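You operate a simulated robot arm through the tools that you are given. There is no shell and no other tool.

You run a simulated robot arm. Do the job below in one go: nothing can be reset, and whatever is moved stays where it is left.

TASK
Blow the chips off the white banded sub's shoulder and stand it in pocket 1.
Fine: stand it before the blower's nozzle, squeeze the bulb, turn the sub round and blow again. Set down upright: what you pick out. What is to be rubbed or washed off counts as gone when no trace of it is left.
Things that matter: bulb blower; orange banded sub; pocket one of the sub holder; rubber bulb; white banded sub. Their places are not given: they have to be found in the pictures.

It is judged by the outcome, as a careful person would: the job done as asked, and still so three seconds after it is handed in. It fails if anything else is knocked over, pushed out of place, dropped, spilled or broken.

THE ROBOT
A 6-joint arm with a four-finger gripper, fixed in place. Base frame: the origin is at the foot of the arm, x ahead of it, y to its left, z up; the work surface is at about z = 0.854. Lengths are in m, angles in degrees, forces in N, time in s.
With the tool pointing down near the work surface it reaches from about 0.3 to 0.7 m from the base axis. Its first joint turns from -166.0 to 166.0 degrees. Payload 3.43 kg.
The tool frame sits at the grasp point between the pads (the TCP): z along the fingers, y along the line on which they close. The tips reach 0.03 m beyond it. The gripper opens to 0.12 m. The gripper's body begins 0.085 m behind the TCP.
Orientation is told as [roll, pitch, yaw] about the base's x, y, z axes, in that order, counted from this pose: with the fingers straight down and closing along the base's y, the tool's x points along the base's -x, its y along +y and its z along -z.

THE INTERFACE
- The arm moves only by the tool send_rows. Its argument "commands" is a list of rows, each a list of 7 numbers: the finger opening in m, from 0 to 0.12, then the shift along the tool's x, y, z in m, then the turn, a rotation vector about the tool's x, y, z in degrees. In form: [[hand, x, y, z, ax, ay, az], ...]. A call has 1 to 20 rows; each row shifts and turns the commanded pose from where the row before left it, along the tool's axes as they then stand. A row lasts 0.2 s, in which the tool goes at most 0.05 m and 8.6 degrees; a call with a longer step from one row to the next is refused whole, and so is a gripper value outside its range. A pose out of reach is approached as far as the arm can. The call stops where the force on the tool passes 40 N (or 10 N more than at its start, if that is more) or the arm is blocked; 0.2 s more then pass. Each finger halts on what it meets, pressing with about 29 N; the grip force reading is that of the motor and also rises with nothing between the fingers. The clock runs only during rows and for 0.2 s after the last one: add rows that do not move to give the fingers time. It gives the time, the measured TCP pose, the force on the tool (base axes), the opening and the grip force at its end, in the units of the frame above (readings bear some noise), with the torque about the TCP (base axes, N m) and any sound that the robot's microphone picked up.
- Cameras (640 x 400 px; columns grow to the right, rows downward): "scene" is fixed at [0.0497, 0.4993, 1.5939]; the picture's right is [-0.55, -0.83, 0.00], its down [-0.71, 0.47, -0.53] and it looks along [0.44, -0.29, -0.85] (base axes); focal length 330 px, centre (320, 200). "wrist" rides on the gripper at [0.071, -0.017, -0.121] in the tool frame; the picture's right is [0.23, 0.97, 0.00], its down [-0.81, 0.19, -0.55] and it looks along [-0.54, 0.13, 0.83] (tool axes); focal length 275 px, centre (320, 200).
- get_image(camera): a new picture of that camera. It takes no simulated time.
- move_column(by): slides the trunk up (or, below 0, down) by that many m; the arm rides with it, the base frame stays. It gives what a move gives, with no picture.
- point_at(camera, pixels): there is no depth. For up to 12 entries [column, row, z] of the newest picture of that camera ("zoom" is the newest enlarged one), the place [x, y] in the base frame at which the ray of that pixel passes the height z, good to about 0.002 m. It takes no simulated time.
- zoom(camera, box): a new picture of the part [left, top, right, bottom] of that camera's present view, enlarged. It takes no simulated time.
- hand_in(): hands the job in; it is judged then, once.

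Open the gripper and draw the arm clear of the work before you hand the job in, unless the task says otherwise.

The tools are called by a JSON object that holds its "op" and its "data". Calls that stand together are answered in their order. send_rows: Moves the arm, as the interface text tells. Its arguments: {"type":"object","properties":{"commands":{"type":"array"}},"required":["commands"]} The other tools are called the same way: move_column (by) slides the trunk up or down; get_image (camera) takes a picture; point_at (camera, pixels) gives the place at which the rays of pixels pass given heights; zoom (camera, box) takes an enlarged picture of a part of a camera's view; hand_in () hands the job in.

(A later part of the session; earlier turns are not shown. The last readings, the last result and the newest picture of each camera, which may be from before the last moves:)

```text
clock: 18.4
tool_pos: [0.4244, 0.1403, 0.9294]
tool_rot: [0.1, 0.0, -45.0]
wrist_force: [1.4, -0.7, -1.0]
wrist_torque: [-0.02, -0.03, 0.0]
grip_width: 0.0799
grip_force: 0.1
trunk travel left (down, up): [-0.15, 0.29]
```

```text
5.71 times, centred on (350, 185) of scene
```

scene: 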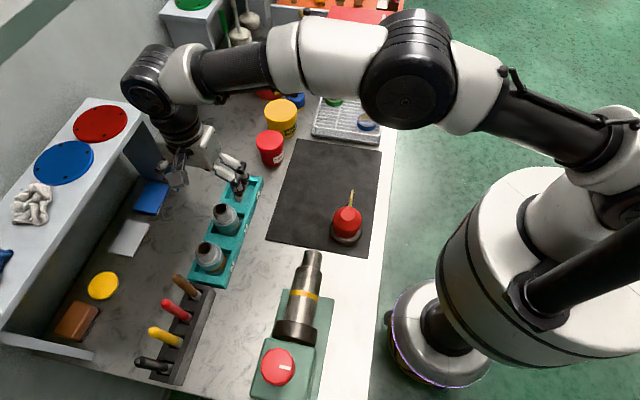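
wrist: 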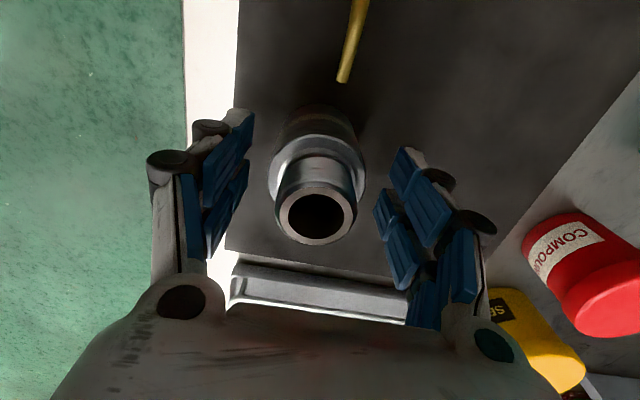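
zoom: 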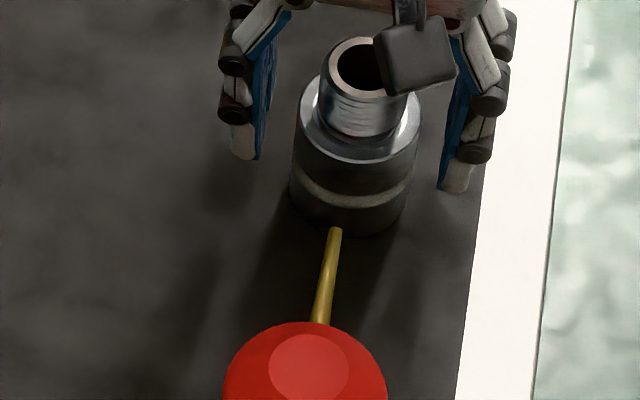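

The sub stands free on its own, with the nozzle tip pointing at it (wrist 343,80). I raise the tool straight up by 13 cm and look at the alignment.

{"op": "send_rows", "data": {"commands": [[0.08, 0, 0, -0.01, 0, 0, 0], [0.08, 0, 0, -0.02, 0, 0, 0], [0.09, 0, 0, -0.03, 0, 0, 0], [0.1, 0, 0, -0.035, 0, 0, 0], [0.1, 0, 0, -0.035, 0, 0, 0], [0.1, 0, 0, 0, 0, 0, 0]]}}

{"op": "get_image", "data": {"camera": "wrist"}}

{"op": "zoom", "data": {"camera": "wrist", "box": [260, 20, 420, 150]}}

{"op": "zoom", "data": {"camera": "scene", "box": [310, 150, 390, 220]}}

```text
clock: 19.8
tool_pos: [0.4253, 0.1405, 1.0594]
tool_rot: [0.0, 0.0, -44.9]
wrist_force: [-1.1, 0.9, -0.4]
wrist_torque: [0.02, 0.0, -0.01]
grip_width: 0.0999
grip_force: 0.0
trunk travel left (down, up): [-0.15, 0.29]
```

```text
taken
```

wrist: 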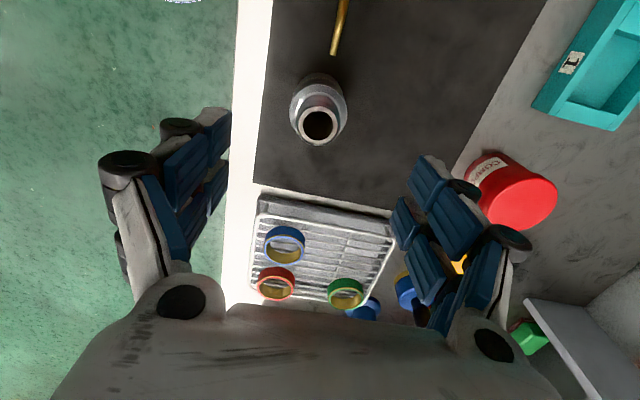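

```text
3.08 times, centred on (340, 85) of wrist
```

zoom: 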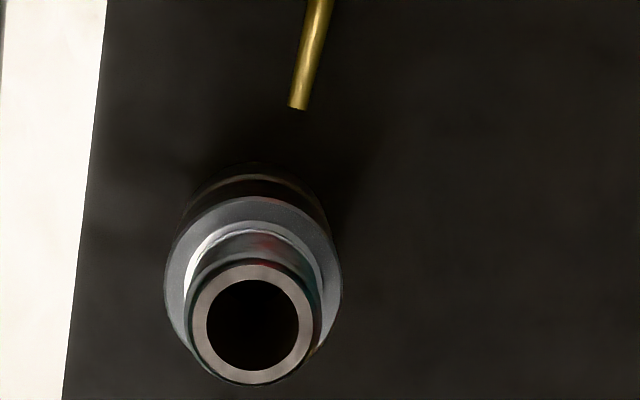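

```text
5.71 times, centred on (350, 185) of scene
```

zoom: 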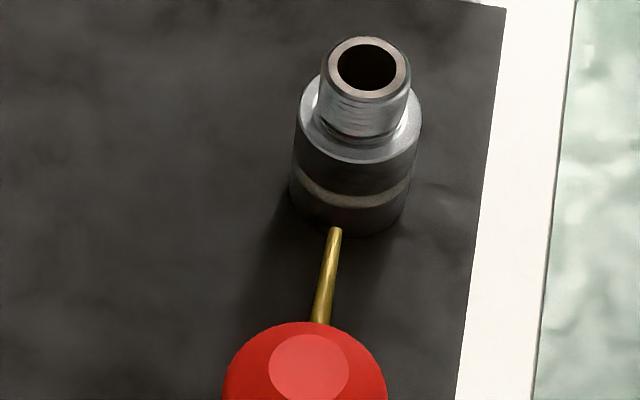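

The sub stands upright in front of the nozzle. I check the lateral alignment by rays: tip (333.2,54.5), rim centre (318.2,125.6), shoulder centre (318.2,111.3).

{"op": "get_image", "data": {"camera": "wrist"}}

{"op": "point_at", "data": {"camera": "wrist", "pixels": [[333.2, 54.5, 0.895], [333.2, 54.5, 0.905], [318.2, 125.6, 0.949], [318.2, 111.3, 0.921]]}}

{"op": "get_image", "data": {"camera": "scene"}}

{"op": "point_at", "data": {"camera": "scene", "pixels": [[352.6, 190.2, 0.895], [352.6, 190.2, 0.905], [357.9, 161.9, 0.949], [357.0, 170.5, 0.921]]}}

```text
taken
```

wrist: 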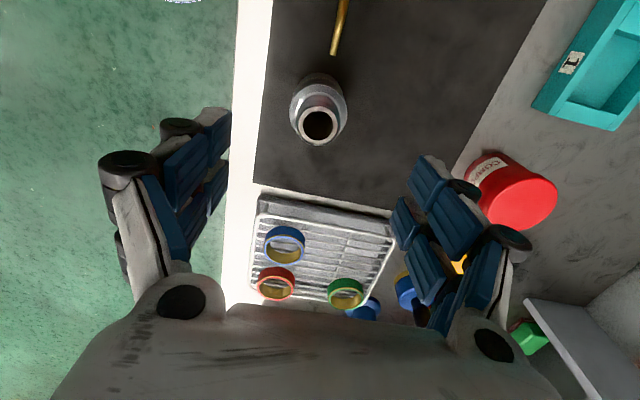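

```text
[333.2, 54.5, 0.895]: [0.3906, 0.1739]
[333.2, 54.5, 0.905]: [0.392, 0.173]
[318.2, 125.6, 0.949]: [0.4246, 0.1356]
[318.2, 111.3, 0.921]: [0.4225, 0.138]
```

```text
taken
```

scene: 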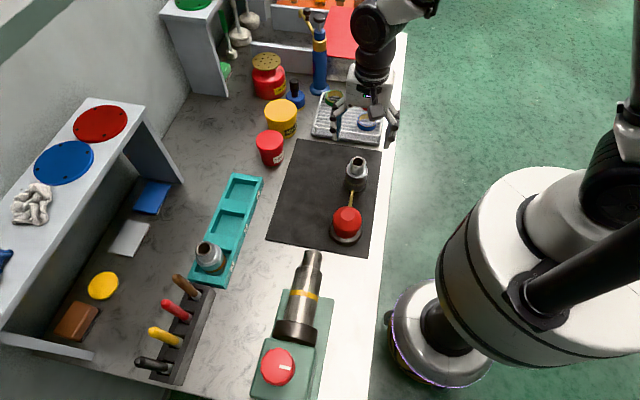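

```text
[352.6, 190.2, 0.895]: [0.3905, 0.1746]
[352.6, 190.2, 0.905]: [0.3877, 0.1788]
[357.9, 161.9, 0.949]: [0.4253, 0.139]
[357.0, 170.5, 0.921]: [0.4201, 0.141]
```

The sub's axis is about 48 mm beyond the nozzle tip and within ~2 mm of the nozzle line. I move back over the bulb at (0.3205,0.244) with the fingers fully open and check centring before descending.

{"op": "send_rows", "data": {"commands": [[0.12, 0.037, 0, 0, 0, 0, 0], [0.12, 0.037, 0, 0, 0, 0, 0], [0.12, 0.037, 0, 0, 0, 0, 0], [0.12, 0.037, 0, 0, 0, 0, 0], [0.12, 0, 0, 0.03, 0, 0, 0], [0.12, 0, 0, 0, 0, 0, 0]]}}

{"op": "get_image", "data": {"camera": "wrist"}}

{"op": "zoom", "data": {"camera": "wrist", "box": [240, 30, 420, 160]}}

{"op": "zoom", "data": {"camera": "scene", "box": [290, 140, 410, 240]}}

```text
clock: 21.2
tool_pos: [0.3203, 0.2442, 1.0283]
tool_rot: [0.0, 0.0, -45.1]
wrist_force: [0.0, -0.3, -0.3]
wrist_torque: [0.04, -0.01, 0.02]
grip_width: 0.1199
grip_force: 0.1
trunk travel left (down, up): [-0.15, 0.29]
```

```text
taken
```

wrist: 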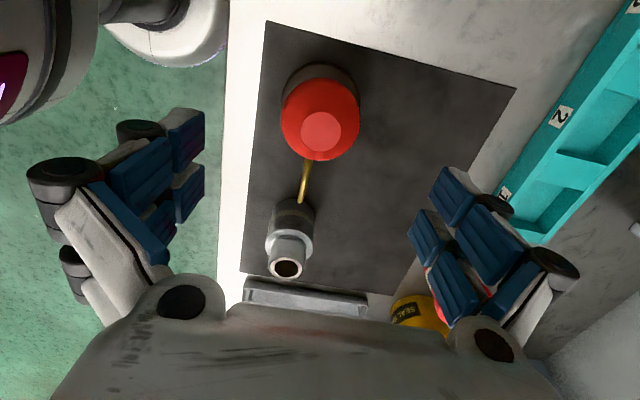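

```text
3.08 times, centred on (330, 95) of wrist
```

zoom: 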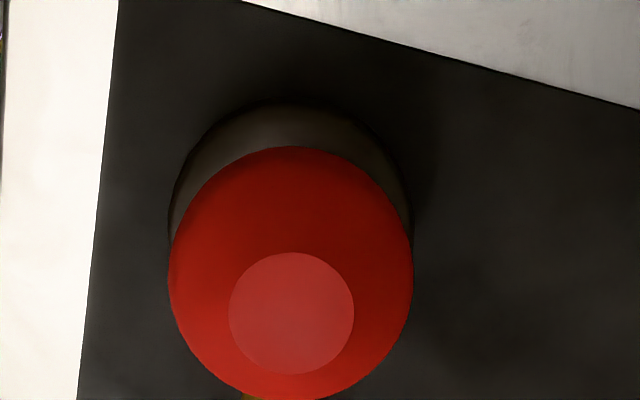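

```text
4.00 times, centred on (350, 190) of scene
```

zoom: 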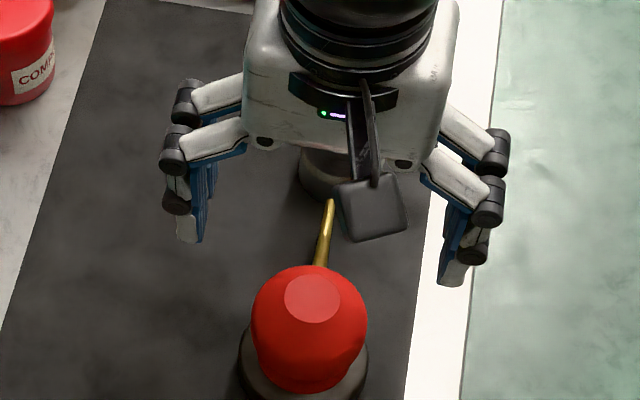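

I check the bulb's centre again from right above: top disc (320.6,131.7) and outline centre (320.6,118.7).

{"op": "get_image", "data": {"camera": "wrist"}}

{"op": "point_at", "data": {"camera": "wrist", "pixels": [[320.6, 131.7, 0.943], [320.6, 118.7, 0.911], [285.1, 118.7, 0.911], [357, 118.7, 0.911], [323, 95, 0.866], [301, 200, 0.895], [287, 267, 0.949]]}}

```text
taken
```

wrist: 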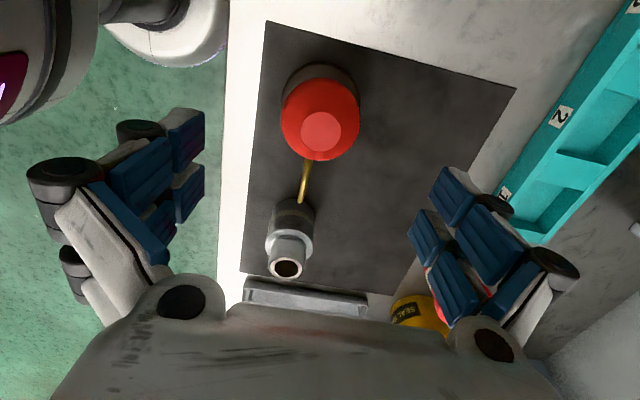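

```text
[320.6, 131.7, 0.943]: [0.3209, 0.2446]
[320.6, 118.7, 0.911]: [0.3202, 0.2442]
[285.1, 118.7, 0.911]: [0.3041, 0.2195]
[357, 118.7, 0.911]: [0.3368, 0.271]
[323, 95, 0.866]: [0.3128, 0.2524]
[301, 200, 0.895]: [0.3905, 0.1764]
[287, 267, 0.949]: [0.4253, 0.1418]
```

The bulb's axis is confirmed at (0.3205,0.2444), about 60 mm across, right under the tool. I lower to z ≈ 0.917 with the fingers wide open.

{"op": "send_rows", "data": {"commands": [[0.12, 0, 0, 0.03, 0, 0, 0], [0.12, 0, 0, 0.03, 0, 0, 0], [0.12, 0, 0, 0.03, 0, 0, 0], [0.12, 0, 0, 0.022, 0, 0, 0], [0.12, 0, 0, 0, 0, 0, 0], [0.08, 0, 0, 0, 0, 0, 0], [0.08, 0, 0, 0, 0, 0, 0], [0.08, 0, 0, 0, 0, 0, 0]]}}

{"op": "get_image", "data": {"camera": "wrist"}}

{"op": "zoom", "data": {"camera": "scene", "box": [290, 160, 410, 260]}}

```text
clock: 23.0
tool_pos: [0.3186, 0.2446, 0.9158]
tool_rot: [0.0, 0.1, -44.9]
wrist_force: [1.2, 0.9, -0.3]
wrist_torque: [-0.07, 0.01, 0.02]
grip_width: 0.0799
grip_force: 0.2
trunk travel left (down, up): [-0.15, 0.29]
```

```text
taken
```

wrist: 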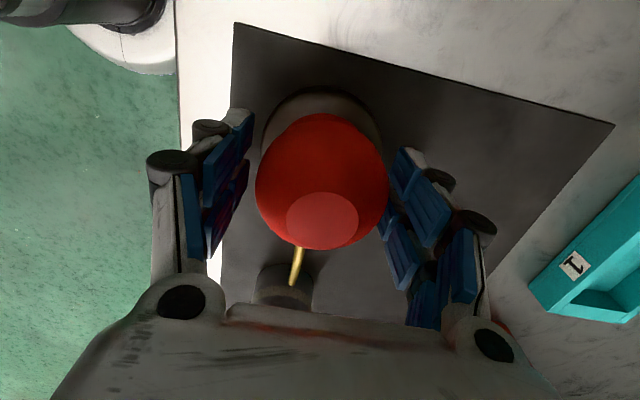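

```text
4.00 times, centred on (350, 210) of scene
```

zoom: 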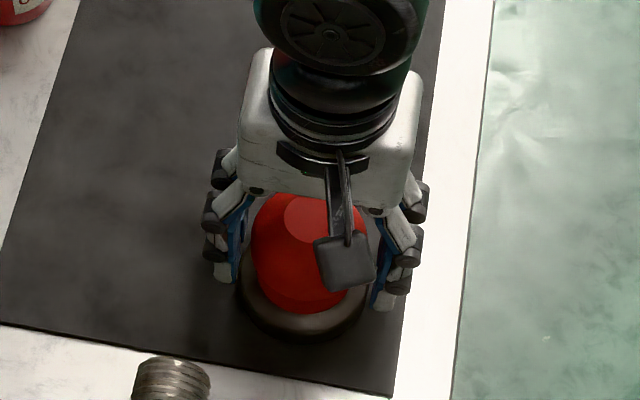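

The bulb (256–388) sits evenly between the pads with no force. I squeeze it by closing toward 0.03 m and listen for the puff.

{"op": "send_rows", "data": {"commands": [[0.06, 0, 0, 0, 0, 0, 0], [0.045, 0, 0, 0, 0, 0, 0], [0.03, 0, 0, 0, 0, 0, 0], [0.03, 0, 0, 0, 0, 0, 0], [0.03, 0, 0, 0, 0, 0, 0], [0.03, 0, 0, 0, 0, 0, 0]]}}

{"op": "zoom", "data": {"camera": "scene", "box": [290, 160, 410, 260]}}

{"op": "get_image", "data": {"camera": "wrist"}}

```text
clock: 24.4
tool_pos: [0.3195, 0.2436, 0.9166]
tool_rot: [-0.1, -0.1, -45.0]
wrist_force: [3.3, 3.7, -0.4]
wrist_torque: [0.34, -0.4, 0.07]
grip_width: 0.0649
grip_force: 29.1
trunk travel left (down, up): [-0.15, 0.29]
```

```text
4.00 times, centred on (350, 210) of scene
```

zoom: 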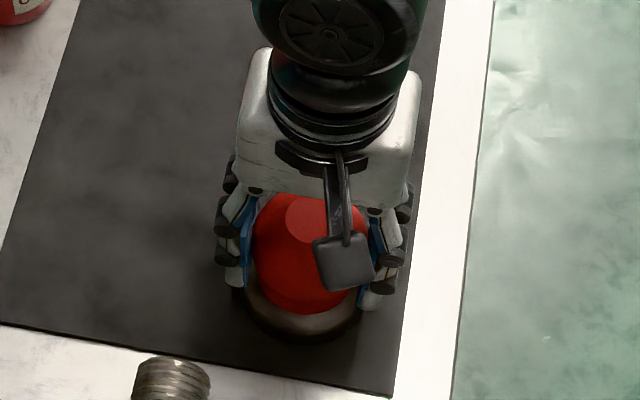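

```text
taken
```

wrist: 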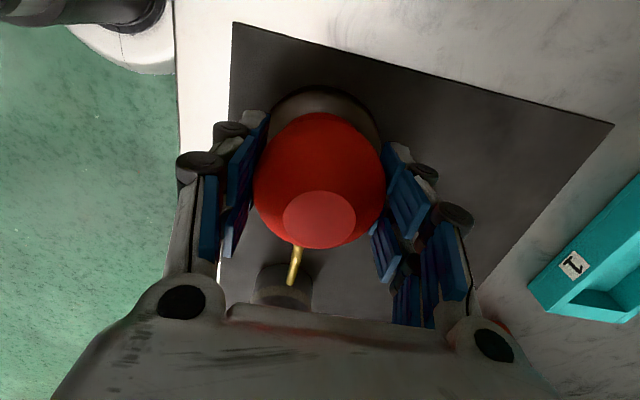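

The fingers closed on the bulb at 0.065 m with 29 N, but no sound was reported and the bulb didn't visibly give. I open again and see whether anything changed at the bulb or on the sub.

{"op": "send_rows", "data": {"commands": [[0.075, 0, 0, 0, 0, 0, 0], [0.09, 0, 0, 0, 0, 0, 0], [0.09, 0, 0, 0, 0, 0, 0], [0.09, 0, 0, 0, 0, 0, 0]]}}

{"op": "zoom", "data": {"camera": "scene", "box": [290, 140, 410, 240]}}

{"op": "get_image", "data": {"camera": "wrist"}}

```text
clock: 25.4
tool_pos: [0.3188, 0.2444, 0.9166]
tool_rot: [0.0, 0.1, -44.9]
wrist_force: [-0.3, 0.2, 0.4]
wrist_torque: [0.01, -0.02, 0.0]
grip_width: 0.0899
grip_force: 0.1
trunk travel left (down, up): [-0.15, 0.29]
```

```text
4.00 times, centred on (350, 190) of scene
```

zoom: 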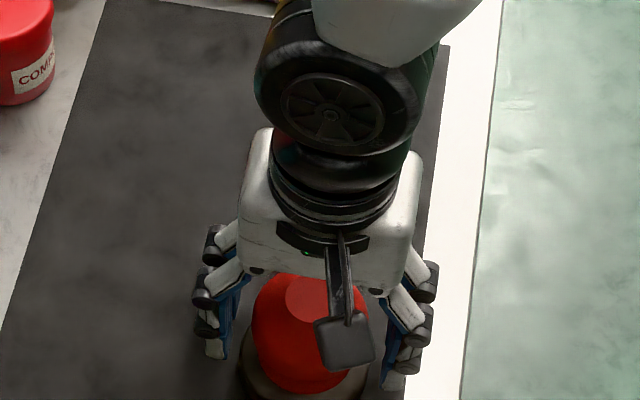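

```text
taken
```

wrist: 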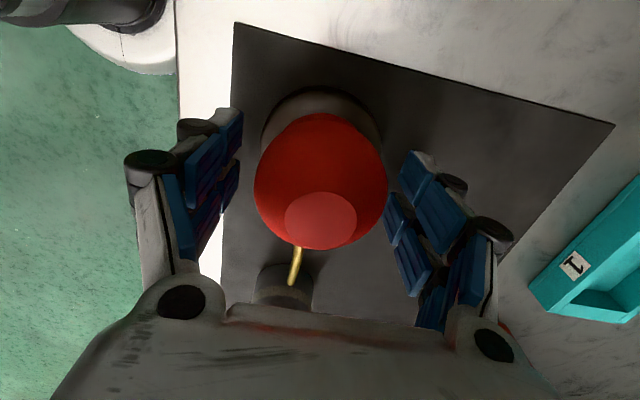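

The bulb looks unchanged and still in place. I raise the tool and look at the sub's shoulder for any change before trying the bulb differently.

{"op": "send_rows", "data": {"commands": [[0.1, 0, 0, -0.03, 0, 0, 0], [0.12, 0, 0, -0.04, 0, 0, 0], [0.12, 0, 0, -0.042, 0, 0, 0], [0.12, -0.037, 0, -0.03, 0, 0, 0], [0.12, -0.037, 0, 0, 0, 0, 0], [0.12, -0.037, 0, 0, 0, 0, 0], [0.12, -0.037, 0, 0, 0, 0, 0], [0.12, 0, 0, 0, 0, 0, 0]]}}

{"op": "zoom", "data": {"camera": "wrist", "box": [270, 50, 370, 160]}}

{"op": "zoom", "data": {"camera": "scene", "box": [335, 145, 385, 200]}}

{"op": "zoom", "data": {"camera": "scene", "box": [180, 230, 240, 280]}}

```text
clock: 27.2
tool_pos: [0.4251, 0.139, 1.0583]
tool_rot: [0.0, 0.0, -45.0]
wrist_force: [0.0, -0.5, 0.0]
wrist_torque: [-0.02, 0.0, -0.01]
grip_width: 0.1199
grip_force: 0.0
trunk travel left (down, up): [-0.15, 0.29]
```

```text
3.64 times, centred on (320, 105) of wrist
```

zoom: 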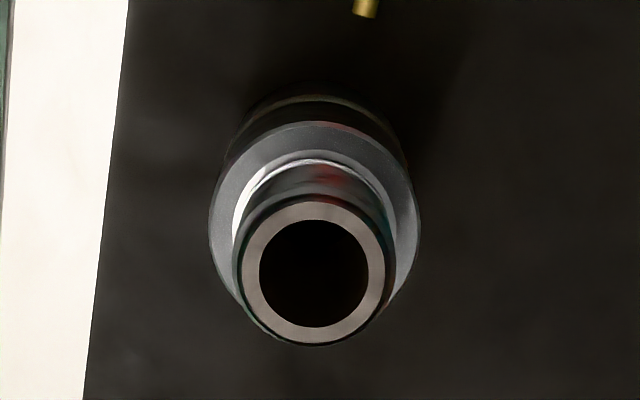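

```text
7.27 times, centred on (360, 172) of scene
```

zoom: 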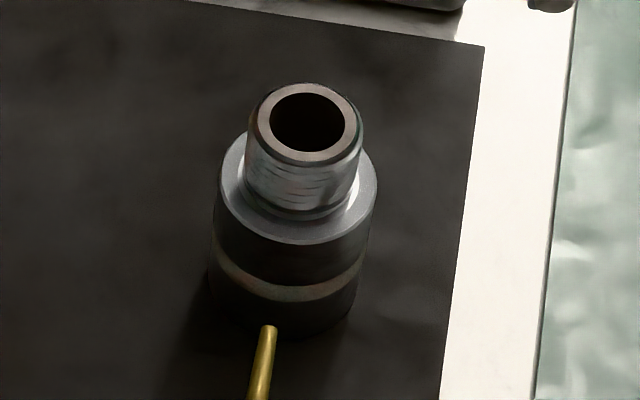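

```text
8.00 times, centred on (210, 255) of scene
```

zoom: 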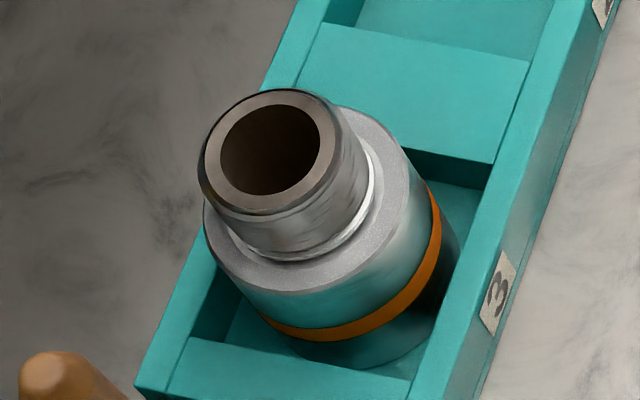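

The shoulder still looks grey and speckled all round, but it's too coarse to judge. I lower a bit with the fingers straddling the sub to get a closer look at the shoulder.

{"op": "send_rows", "data": {"commands": [[0.12, 0, 0, 0.03, 0, 0, 0], [0.12, 0, 0, 0.03, 0, 0, 0], [0.12, 0, 0, 0.02, 0, 0, 0], [0.12, 0, 0, 0, 0, 0, 0]]}}

{"op": "zoom", "data": {"camera": "wrist", "box": [260, 80, 380, 170]}}

{"op": "zoom", "data": {"camera": "wrist", "box": [280, 130, 360, 180]}}

```text
clock: 28.2
tool_pos: [0.4252, 0.1391, 0.98]
tool_rot: [0.0, 0.0, -45.0]
wrist_force: [0.5, -0.2, -0.1]
wrist_torque: [0.05, -0.01, 0.01]
grip_width: 0.1199
grip_force: 0.1
trunk travel left (down, up): [-0.15, 0.29]
```

```text
4.44 times, centred on (320, 125) of wrist
```

zoom: 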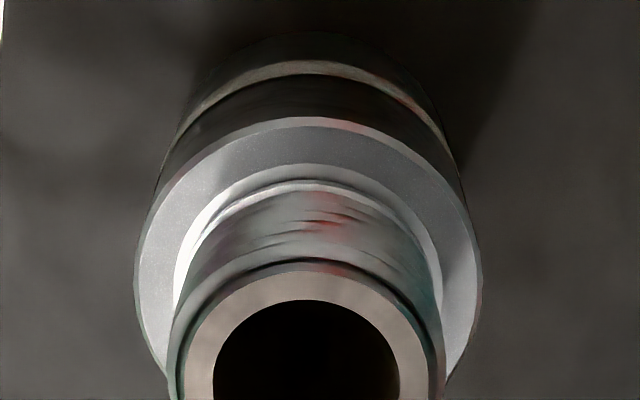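

```text
8.00 times, centred on (320, 155) of wrist
```

zoom: 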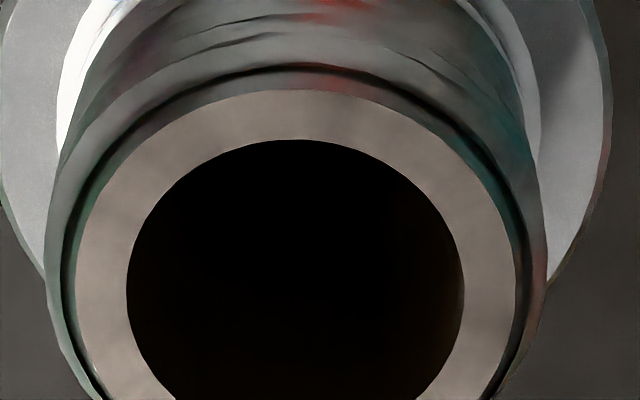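

The shoulder still carries an even grey layer, including on the nozzle side, so the side squeeze gave no puff. I'll go back over the bulb, close the fingers, and try pressing it down from its flat top, stopping just above it first.

{"op": "send_rows", "data": {"commands": [[0.12, 0, 0, -0.03, 0, 0, 0], [0.12, 0, 0, -0.03, 0, 0, 0], [0.06, 0.037, 0, 0, 0, 0, 0], [0.03, 0.037, 0, 0, 0, 0, 0], [0, 0.037, 0, 0, 0, 0, 0], [0, 0.037, 0, 0, 0, 0, 0], [0, 0, 0, 0, 0, 0, 0], [0, 0, 0, 0, 0, 0, 0], [0, 0, 0, 0.03, 0, 0, 0], [0, 0, 0, 0.025, 0, 0, 0], [0, 0, 0, 0, 0, 0, 0]]}}

{"op": "get_image", "data": {"camera": "wrist"}}

{"op": "zoom", "data": {"camera": "scene", "box": [290, 160, 410, 260]}}

```text
clock: 30.6
tool_pos: [0.3196, 0.2442, 0.9829]
tool_rot: [0.1, 0.0, -45.0]
wrist_force: [0.5, 0.5, 0.1]
wrist_torque: [-0.01, 0.02, 0.03]
grip_width: 0.0
grip_force: 21.9
trunk travel left (down, up): [-0.15, 0.29]
```

```text
taken
```

wrist: 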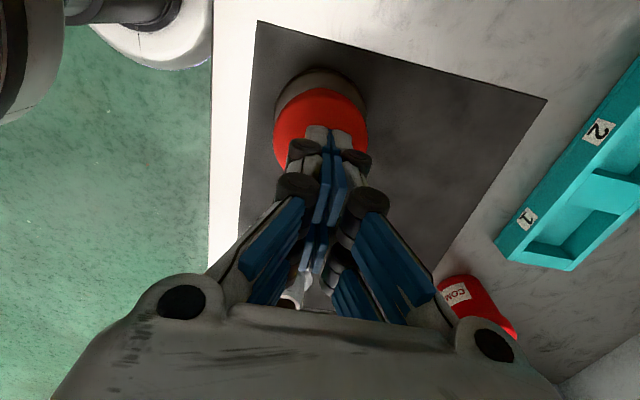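

```text
4.00 times, centred on (350, 210) of scene
```

zoom: 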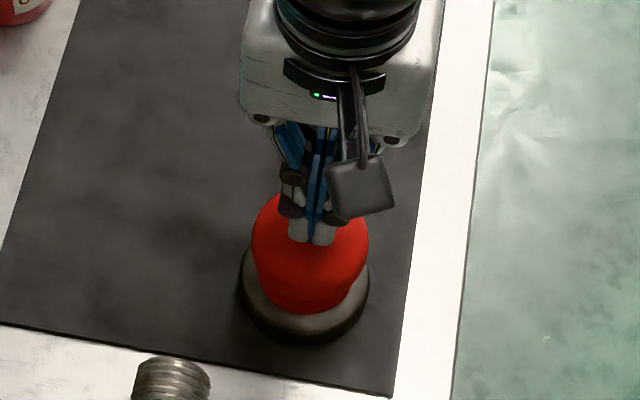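

The closed tips are centred just above the bulb's flat top. I press down in small steps and watch the force and sound.

{"op": "send_rows", "data": {"commands": [[0, 0, 0, 0.004, 0, 0, 0], [0, 0, 0, 0.004, 0, 0, 0], [0, 0, 0, 0.003, 0, 0, 0], [0, 0, 0, 0, 0, 0, 0]]}}

```text
clock: 31.6
tool_pos: [0.3204, 0.2449, 0.9733]
tool_rot: [0.0, -0.1, -45.0]
wrist_force: [0.0, -0.3, -0.4]
wrist_torque: [-0.01, -0.01, -0.01]
grip_width: 0.0002
grip_force: 29.1
trunk travel left (down, up): [-0.15, 0.29]
```

No contact yet at z 0.9733. I keep pressing down in small steps.

{"op": "send_rows", "data": {"commands": [[0, 0, 0, 0.003, 0, 0, 0], [0, 0, 0, 0.003, 0, 0, 0], [0, 0, 0, 0, 0, 0, 0]]}}

```text
clock: 32.4
tool_pos: [0.3207, 0.2437, 0.9673]
tool_rot: [0.0, 0.0, -45.1]
wrist_force: [-1.2, -0.3, 0.9]
wrist_torque: [0.01, 0.03, -0.01]
grip_width: 0.0061
grip_force: 29.0
trunk travel left (down, up): [-0.15, 0.29]
```

Now the fingers read 6 mm apart at z 0.9673 with hardly any vertical force, as if the dome starts to wedge between the tips. I look before going on.

{"op": "get_image", "data": {"camera": "wrist"}}

{"op": "zoom", "data": {"camera": "scene", "box": [310, 180, 390, 250]}}

{"op": "zoom", "data": {"camera": "wrist", "box": [250, 60, 390, 200]}}

```text
taken
```

wrist: 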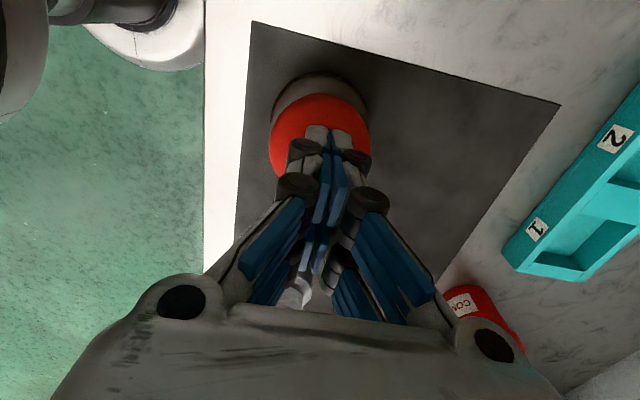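

```text
5.71 times, centred on (350, 215) of scene
```

zoom: 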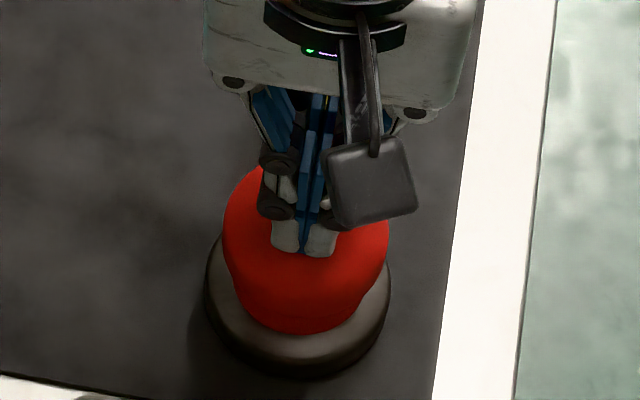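

```text
2.86 times, centred on (320, 130) of wrist
```

zoom: 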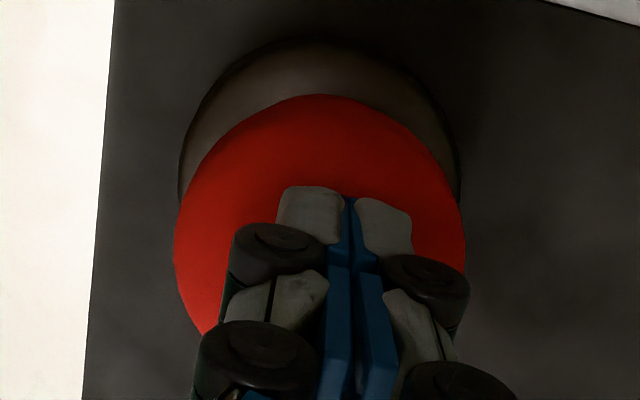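

The tips rest on the dome, and the force is still tiny. I press 2 mm at a time, watching force and sound.

{"op": "send_rows", "data": {"commands": [[0, 0, 0, 0.002, 0, 0, 0], [0, 0, 0, 0, 0, 0, 0]]}}

```text
clock: 33.0
tool_pos: [0.3202, 0.245, 0.965]
tool_rot: [-0.1, 0.0, -44.9]
wrist_force: [-0.1, -0.7, 1.5]
wrist_torque: [-0.04, -0.01, 0.0]
grip_width: 0.0059
grip_force: 29.1
trunk travel left (down, up): [-0.15, 0.29]
```

Still only 1.5 N. I press a few millimetres further.

{"op": "send_rows", "data": {"commands": [[0, 0, 0, 0.002, 0, 0, 0], [0, 0, 0, 0.002, 0, 0, 0], [0, 0, 0, 0, 0, 0, 0]]}}

{"op": "zoom", "data": {"camera": "wrist", "box": [250, 60, 390, 200]}}

{"op": "zoom", "data": {"camera": "scene", "box": [310, 180, 390, 250]}}

```text
clock: 33.8
tool_pos: [0.3206, 0.2445, 0.9612]
tool_rot: [-0.1, 0.0, -45.0]
wrist_force: [1.0, -0.4, 3.3]
wrist_torque: [-0.01, -0.03, 0.01]
grip_width: 0.006
grip_force: 29.1
trunk travel left (down, up): [-0.15, 0.29]
```

```text
2.86 times, centred on (320, 130) of wrist
```

zoom: 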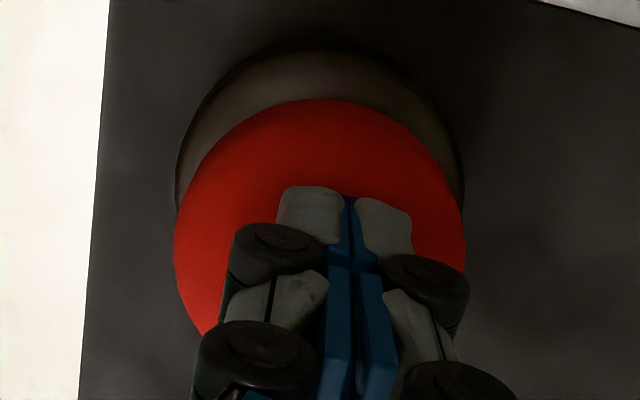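

```text
5.71 times, centred on (350, 215) of scene
```

zoom: 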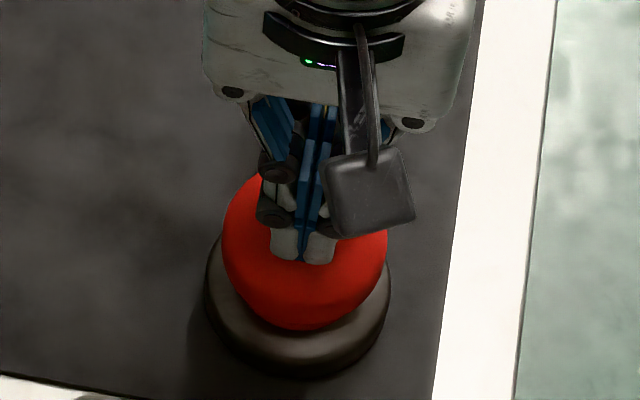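

The force rises softly (0.9, 1.5, 3.3 N) and the bulb is visibly lower, so it gives when pressed from the top. I keep pressing down further in 3 mm rows.

{"op": "send_rows", "data": {"commands": [[0, 0, 0, 0.003, 0, 0, 0], [0, 0, 0, 0.003, 0, 0, 0], [0, 0, 0, 0.002, 0, 0, 0], [0, 0, 0, 0, 0, 0, 0]]}}

```text
clock: 34.8
tool_pos: [0.3189, 0.245, 0.9549]
tool_rot: [0.2, 0.0, -45.0]
wrist_force: [0.8, -1.4, 32.0]
wrist_torque: [-0.1, -0.01, 0.01]
grip_width: 0.0062
grip_force: 29.4
trunk travel left (down, up): [-0.15, 0.29]
```

The bulb bottomed out with 32 N at z 0.955 after about 12 mm of travel, with no sound reported. I let it up and look at the sub's nozzle-facing shoulder.

{"op": "send_rows", "data": {"commands": [[0, 0, 0, -0.01, 0, 0, 0], [0, 0, 0, -0.02, 0, 0, 0], [0, 0, 0, -0.03, 0, 0, 0], [0.03, 0, 0, -0.03, 0, 0, 0], [0.06, -0.037, 0, 0, 0, 0, 0], [0.09, -0.037, 0, 0, 0, 0, 0], [0.12, -0.037, 0, 0, 0, 0, 0], [0.12, -0.037, 0, 0, 0, 0, 0], [0.12, 0, 0, 0, 0, 0, 0], [0.12, 0, 0, 0.03, 0, 0, 0], [0.12, 0, 0, 0.03, 0, 0, 0], [0.12, 0, 0, 0, 0, 0, 0]]}}

{"op": "zoom", "data": {"camera": "wrist", "box": [260, 80, 380, 170]}}

{"op": "zoom", "data": {"camera": "scene", "box": [320, 145, 380, 250]}}

{"op": "get_image", "data": {"camera": "wrist"}}

```text
clock: 37.4
tool_pos: [0.4249, 0.1398, 0.9817]
tool_rot: [0.0, 0.1, -45.1]
wrist_force: [0.0, 0.3, 0.2]
wrist_torque: [-0.03, 0.0, 0.01]
grip_width: 0.1197
grip_force: 0.0
trunk travel left (down, up): [-0.15, 0.29]
```

```text
4.44 times, centred on (320, 125) of wrist
```

zoom: 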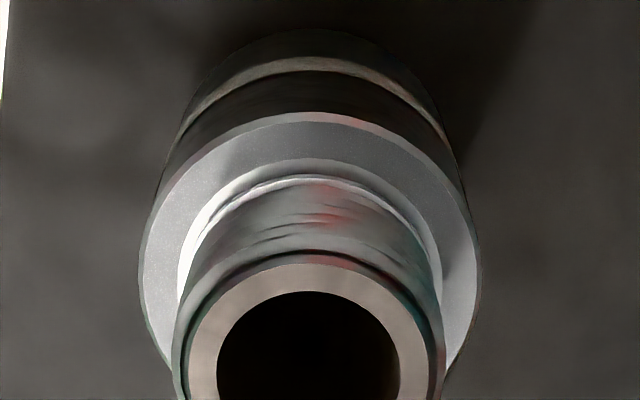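

```text
3.81 times, centred on (350, 198) of scene
```

zoom: 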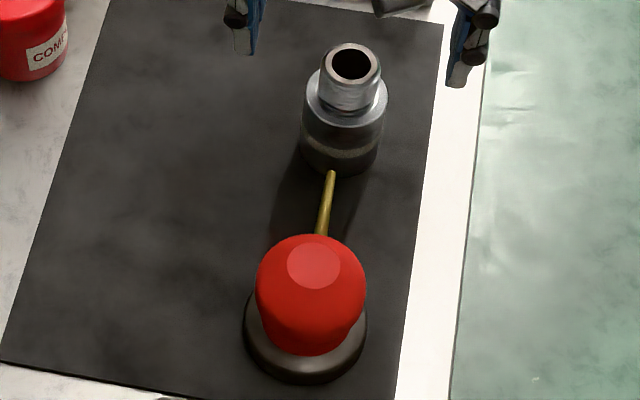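

```text
taken
```

wrist: 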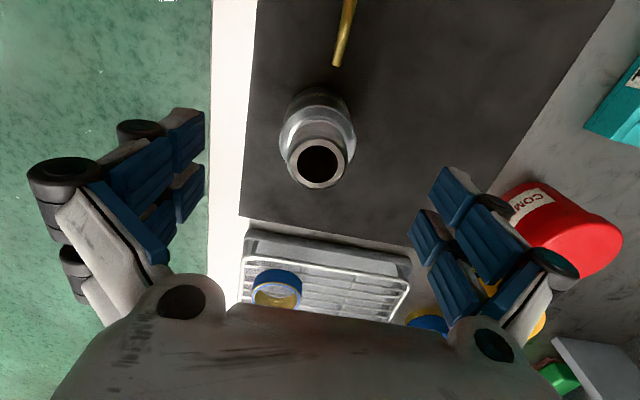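

The shoulder looks the same as before. I zoom hard into the shoulder on the nozzle side to see what the chips look like.

{"op": "zoom", "data": {"camera": "wrist", "box": [275, 95, 320, 125]}}

{"op": "zoom", "data": {"camera": "wrist", "box": [315, 95, 360, 125]}}

{"op": "zoom", "data": {"camera": "scene", "box": [342, 155, 372, 185]}}

```text
13.33 times, centred on (298, 110) of wrist
```

zoom: 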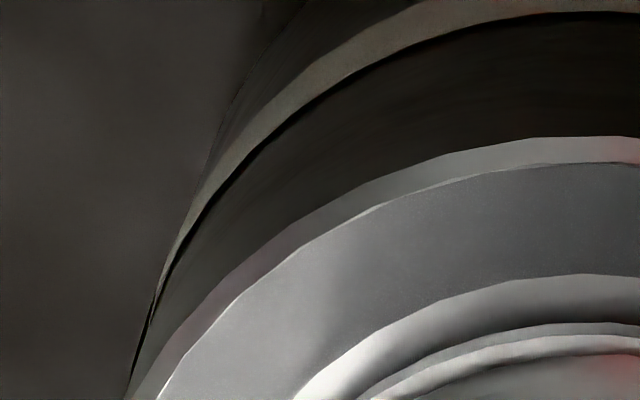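

```text
13.33 times, centred on (338, 110) of wrist
```

zoom: 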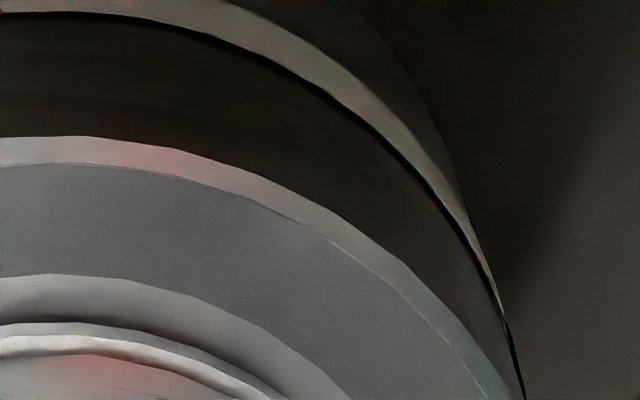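

```text
13.33 times, centred on (357, 170) of scene
```

zoom: 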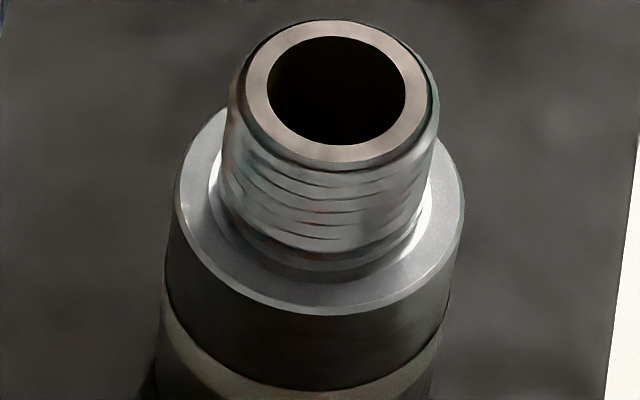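

To compare like with like, I repeat the same scene zoom I took before pressing the bulb.

{"op": "zoom", "data": {"camera": "scene", "box": [335, 145, 385, 200]}}

{"op": "zoom", "data": {"camera": "scene", "box": [195, 235, 225, 265]}}

```text
7.27 times, centred on (360, 172) of scene
```

zoom: 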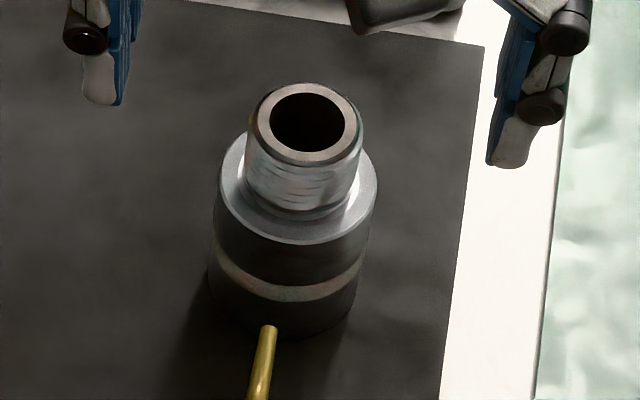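

```text
13.33 times, centred on (210, 250) of scene
```

zoom: 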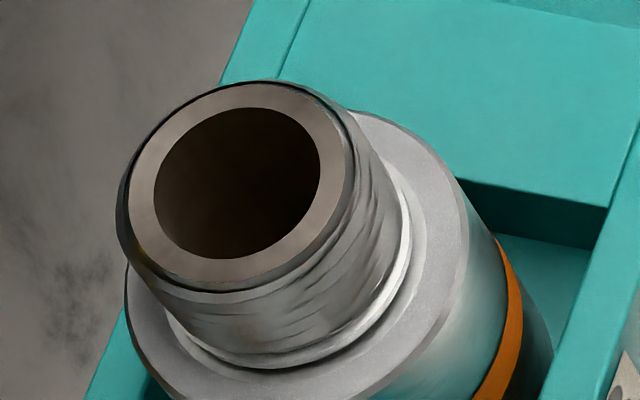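

Nothing has changed, and the slow press gave no puff. A blower needs a quick squeeze, so I'll go back over the bulb, close the fingers, stop just above it, and then press fast in a single row.

{"op": "send_rows", "data": {"commands": [[0.12, 0, 0, -0.03, 0, 0, 0], [0.12, 0, 0, -0.03, 0, 0, 0], [0.06, 0.037, 0, 0, 0, 0, 0], [0.03, 0.037, 0, 0, 0, 0, 0], [0, 0.037, 0, 0, 0, 0, 0], [0, 0.037, 0, 0, 0, 0, 0], [0, 0, 0, 0, 0, 0, 0], [0, 0, 0, 0, 0, 0, 0], [0, 0, 0, 0.035, 0, 0, 0], [0, 0, 0, 0.035, 0, 0, 0], [0, 0, 0, 0, 0, 0, 0], [0, 0, 0, 0, 0, 0, 0]]}}

{"op": "get_image", "data": {"camera": "wrist"}}

```text
clock: 40.0
tool_pos: [0.3204, 0.2443, 0.9735]
tool_rot: [0.0, 0.0, -45.1]
wrist_force: [-0.1, 0.2, 0.2]
wrist_torque: [0.01, -0.01, -0.02]
grip_width: 0.0
grip_force: 29.1
trunk travel left (down, up): [-0.15, 0.29]
```

```text
taken
```

wrist: 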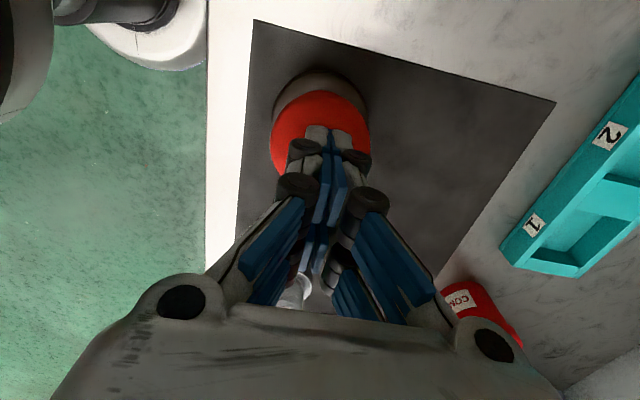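

The closed tips stand just above the bulb again, free of force. Now one quick press of 18 mm in a single row, then back up.

{"op": "send_rows", "data": {"commands": [[0, 0, 0, 0.018, 0, 0, 0], [0, 0, 0, 0, 0, 0, 0], [0, 0, 0, -0.018, 0, 0, 0], [0, 0, 0, 0, 0, 0, 0]]}}

```text
clock: 41.0
tool_pos: [0.3191, 0.2441, 0.9738]
tool_rot: [0.1, 0.0, -45.0]
wrist_force: [0.7, 0.8, -0.1]
wrist_torque: [0.01, 0.03, 0.0]
grip_width: 0.0
grip_force: 29.0
trunk travel left (down, up): [-0.15, 0.29]
```

No sound again. I return over the sub at the same pose as before and compare the shoulder once more.

{"op": "send_rows", "data": {"commands": [[0, 0, 0, -0.03, 0, 0, 0], [0, 0, 0, -0.03, 0, 0, 0], [0.03, 0, 0, -0.01, 0, 0, 0], [0.06, -0.037, 0, 0, 0, 0, 0], [0.09, -0.037, 0, 0, 0, 0, 0], [0.12, -0.037, 0, 0, 0, 0, 0], [0.12, -0.037, 0, 0, 0, 0, 0], [0.12, 0, 0, 0, 0, 0, 0], [0.12, 0, 0, 0.03, 0, 0, 0], [0.12, 0, 0, 0.03, 0, 0, 0], [0.12, 0, 0, 0, 0, 0, 0]]}}

{"op": "zoom", "data": {"camera": "wrist", "box": [260, 80, 380, 170]}}

{"op": "zoom", "data": {"camera": "wrist", "box": [275, 95, 320, 125]}}

{"op": "zoom", "data": {"camera": "scene", "box": [342, 155, 372, 185]}}

```text
clock: 43.4
tool_pos: [0.424, 0.1408, 0.983]
tool_rot: [-0.1, 0.1, -45.0]
wrist_force: [-1.0, 0.3, -0.1]
wrist_torque: [-0.02, -0.01, 0.03]
grip_width: 0.12
grip_force: 0.1
trunk travel left (down, up): [-0.15, 0.29]
```

```text
4.44 times, centred on (320, 125) of wrist
```

zoom: 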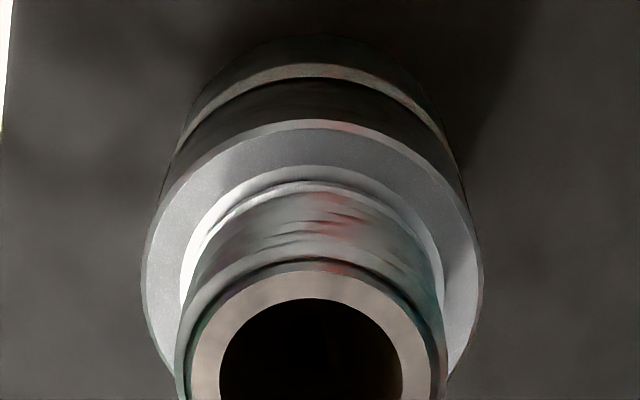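

```text
13.33 times, centred on (298, 110) of wrist
```

zoom: 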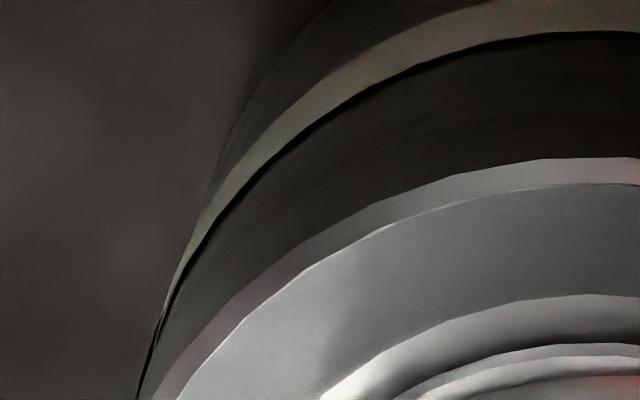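

```text
13.33 times, centred on (357, 170) of scene
```

zoom: 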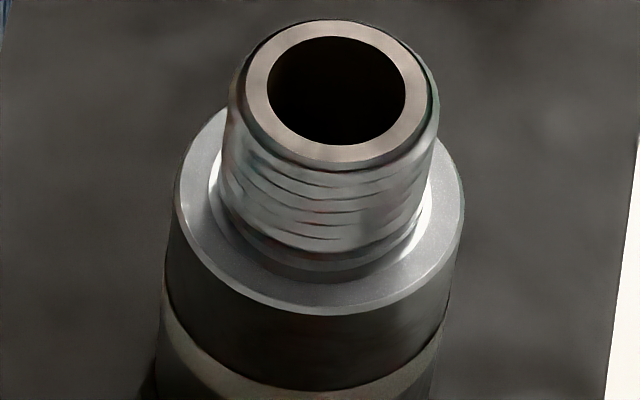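

The grainy grey layer is still on the shoulder. My measurements put the nozzle tip at z ≈ 0.895 while the shoulder is at ≈ 0.921, so at only 2 cm the level jet may pass under it. I check how much room there is to stand the sub further out, before the tray.

{"op": "get_image", "data": {"camera": "wrist"}}

{"op": "point_at", "data": {"camera": "wrist", "pixels": [[320, 222, 0.856], [250, 215, 0.856], [320, 240, 0.87], [250, 232, 0.87], [334, 66, 0.895], [335, 60, 0.895]]}}

{"op": "zoom", "data": {"camera": "wrist", "box": [200, 0, 440, 150]}}

```text
taken
```

wrist: 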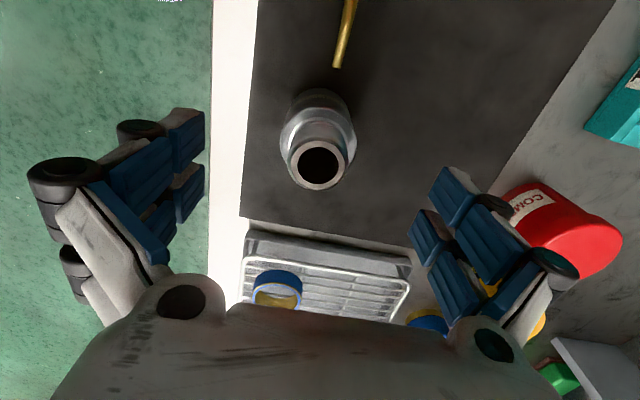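

```text
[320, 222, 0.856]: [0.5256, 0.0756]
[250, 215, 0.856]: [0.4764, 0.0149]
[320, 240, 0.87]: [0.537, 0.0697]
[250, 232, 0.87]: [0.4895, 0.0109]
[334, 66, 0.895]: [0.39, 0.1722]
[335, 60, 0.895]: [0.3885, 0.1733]
```

```text
2.67 times, centred on (320, 75) of wrist
```

zoom: 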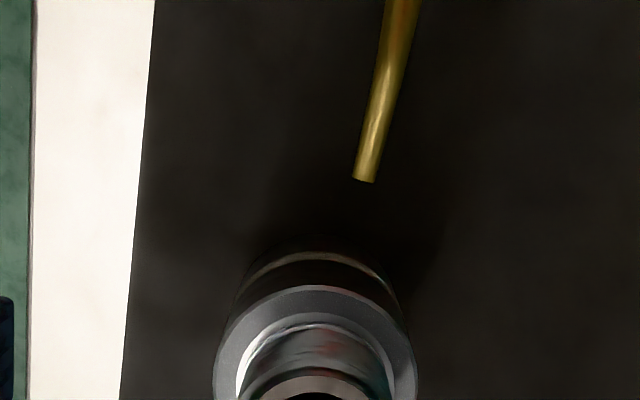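

There is mat out to r ≈ 0.26 m from the bulb before the tray, so I can stand the sub further out (tip-to-axis about 85 mm) so that a level, widening jet reaches the shoulder. I lower around the sub and grip it again.

{"op": "send_rows", "data": {"commands": [[0.12, 0, 0, 0.03, 0, 0, 0], [0.12, 0, 0, 0.02, 0, 0, 0], [0.12, 0, 0, 0.003, 0, 0, 0], [0.1, 0, 0, 0, 0, 0, 0], [0.08, 0, 0, 0, 0, 0, 0], [0.065, 0, 0, 0, 0, 0, 0], [0.058, 0, 0, 0, 0, 0, 0], [0.05, 0, 0, 0, 0, 0, 0], [0.045, 0, 0, 0, 0, 0, 0], [0.045, 0, 0, 0, 0, 0, 0]]}}

```text
clock: 45.6
tool_pos: [0.4238, 0.1398, 0.9297]
tool_rot: [0.0, 0.0, -45.0]
wrist_force: [-1.2, -1.0, 1.0]
wrist_torque: [0.01, 0.03, 0.01]
grip_width: 0.0545
grip_force: 28.9
trunk travel left (down, up): [-0.15, 0.29]
```

It is gripped (0.0545 m, 29 N). I lift 2 cm, carry it 37 mm further along the nozzle line, and set it down gently.

{"op": "send_rows", "data": {"commands": [[0.045, 0, 0, -0.01, 0, 0, 0], [0.045, 0, 0, -0.01, 0, 0, 0], [0.045, -0.0185, 0.0008, 0, 0, 0, 0], [0.045, -0.0185, 0.0007, 0, 0, 0, 0], [0.045, 0, 0, 0, 0, 0, 0], [0.045, 0, 0, 0.01, 0, 0, 0], [0.045, 0, 0, 0.006, 0, 0, 0], [0.045, 0, 0, 0.002, 0, 0, 0], [0.045, 0, 0, 0.001, 0, 0, 0], [0.045, 0, 0, 0, 0, 0, 0]]}}

```text
clock: 47.8
tool_pos: [0.4524, 0.1152, 0.931]
tool_rot: [0.0, -0.1, -44.9]
wrist_force: [0.5, 0.4, -2.4]
wrist_torque: [-0.02, -0.01, -0.01]
grip_width: 0.0545
grip_force: 29.2
trunk travel left (down, up): [-0.15, 0.29]
```

Still hanging free (−2.4 N) at z 0.931. I lower the last millimetre or two until it touches.

{"op": "send_rows", "data": {"commands": [[0.045, 0, 0, 0.001, 0, 0, 0], [0.045, 0, 0, 0, 0, 0, 0]]}}

```text
clock: 48.4
tool_pos: [0.4522, 0.1151, 0.9307]
tool_rot: [-0.1, -0.1, -45.1]
wrist_force: [0.2, -1.4, 1.4]
wrist_torque: [0.04, 0.0, 0.01]
grip_width: 0.0548
grip_force: 28.8
trunk travel left (down, up): [-0.15, 0.29]
```

The force has turned to +1.4 N, so the foot is on the mat. I open to 0.085, go straight up, and return over the bulb with the fingers closed.

{"op": "send_rows", "data": {"commands": [[0.055, 0, 0, 0, 0, 0, 0], [0.065, 0, 0, 0, 0, 0, 0], [0.085, 0, 0, 0, 0, 0, 0], [0.085, 0, 0, 0, 0, 0, 0], [0.09, 0, 0, -0.02, 0, 0, 0], [0.1, 0, 0, -0.04, 0, 0, 0], [0.1, 0, 0, -0.05, 0, 0, 0], [0.1, 0, 0, 0, 0, 0, 0]]}}

{"op": "zoom", "data": {"camera": "wrist", "box": [240, 20, 400, 150]}}

{"op": "zoom", "data": {"camera": "scene", "box": [320, 140, 390, 230]}}

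```text
clock: 50.2
tool_pos: [0.4531, 0.1142, 1.0389]
tool_rot: [0.0, 0.0, -45.0]
wrist_force: [0.7, -0.2, 0.4]
wrist_torque: [0.01, -0.01, -0.04]
grip_width: 0.1002
grip_force: 0.0
trunk travel left (down, up): [-0.15, 0.29]
```

```text
3.08 times, centred on (320, 85) of wrist
```

zoom: 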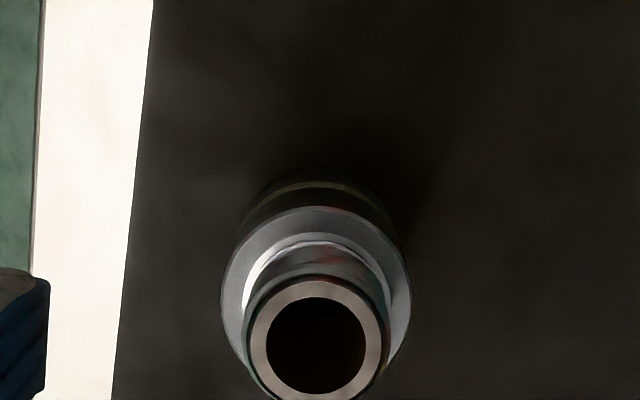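

```text
4.44 times, centred on (355, 185) of scene
```

zoom: 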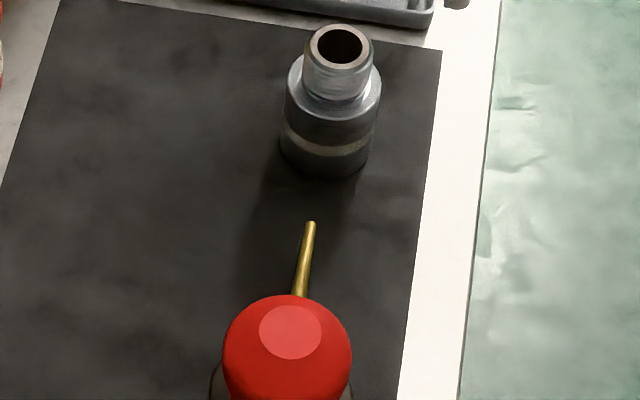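

The sub now stands about 85 mm (axis) from the nozzle tip, in line. I go back over the bulb, fingers closed, to just above its top.

{"op": "send_rows", "data": {"commands": [[0.06, 0.037, -0.0003, 0, 0, 0, 0], [0.03, 0.037, -0.0003, 0, 0, 0, 0], [0, 0.037, -0.0003, 0, 0, 0, 0], [0, 0.037, -0.0003, 0, 0, 0, 0], [0, 0.037, -0.0003, 0, 0, 0, 0], [0, 0, 0, 0, 0, 0, 0], [0, 0, 0, 0, 0, 0, 0], [0, 0, 0, 0.035, 0, 0, 0], [0, 0, 0, 0.032, 0, 0, 0], [0, 0, 0, 0, 0, 0, 0], [0, 0, 0, 0, 0, 0, 0]]}}

{"op": "get_image", "data": {"camera": "scene"}}

```text
clock: 52.6
tool_pos: [0.3192, 0.2438, 0.9721]
tool_rot: [0.0, 0.0, -45.0]
wrist_force: [-0.1, -0.4, -1.2]
wrist_torque: [-0.01, -0.02, 0.0]
grip_width: 0.0001
grip_force: 29.4
trunk travel left (down, up): [-0.15, 0.29]
```

```text
taken
```

scene: 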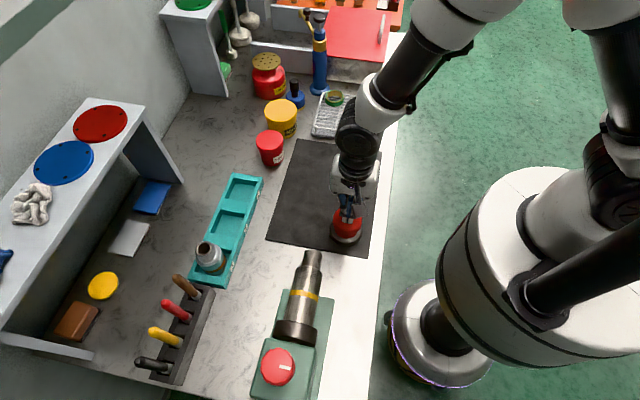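

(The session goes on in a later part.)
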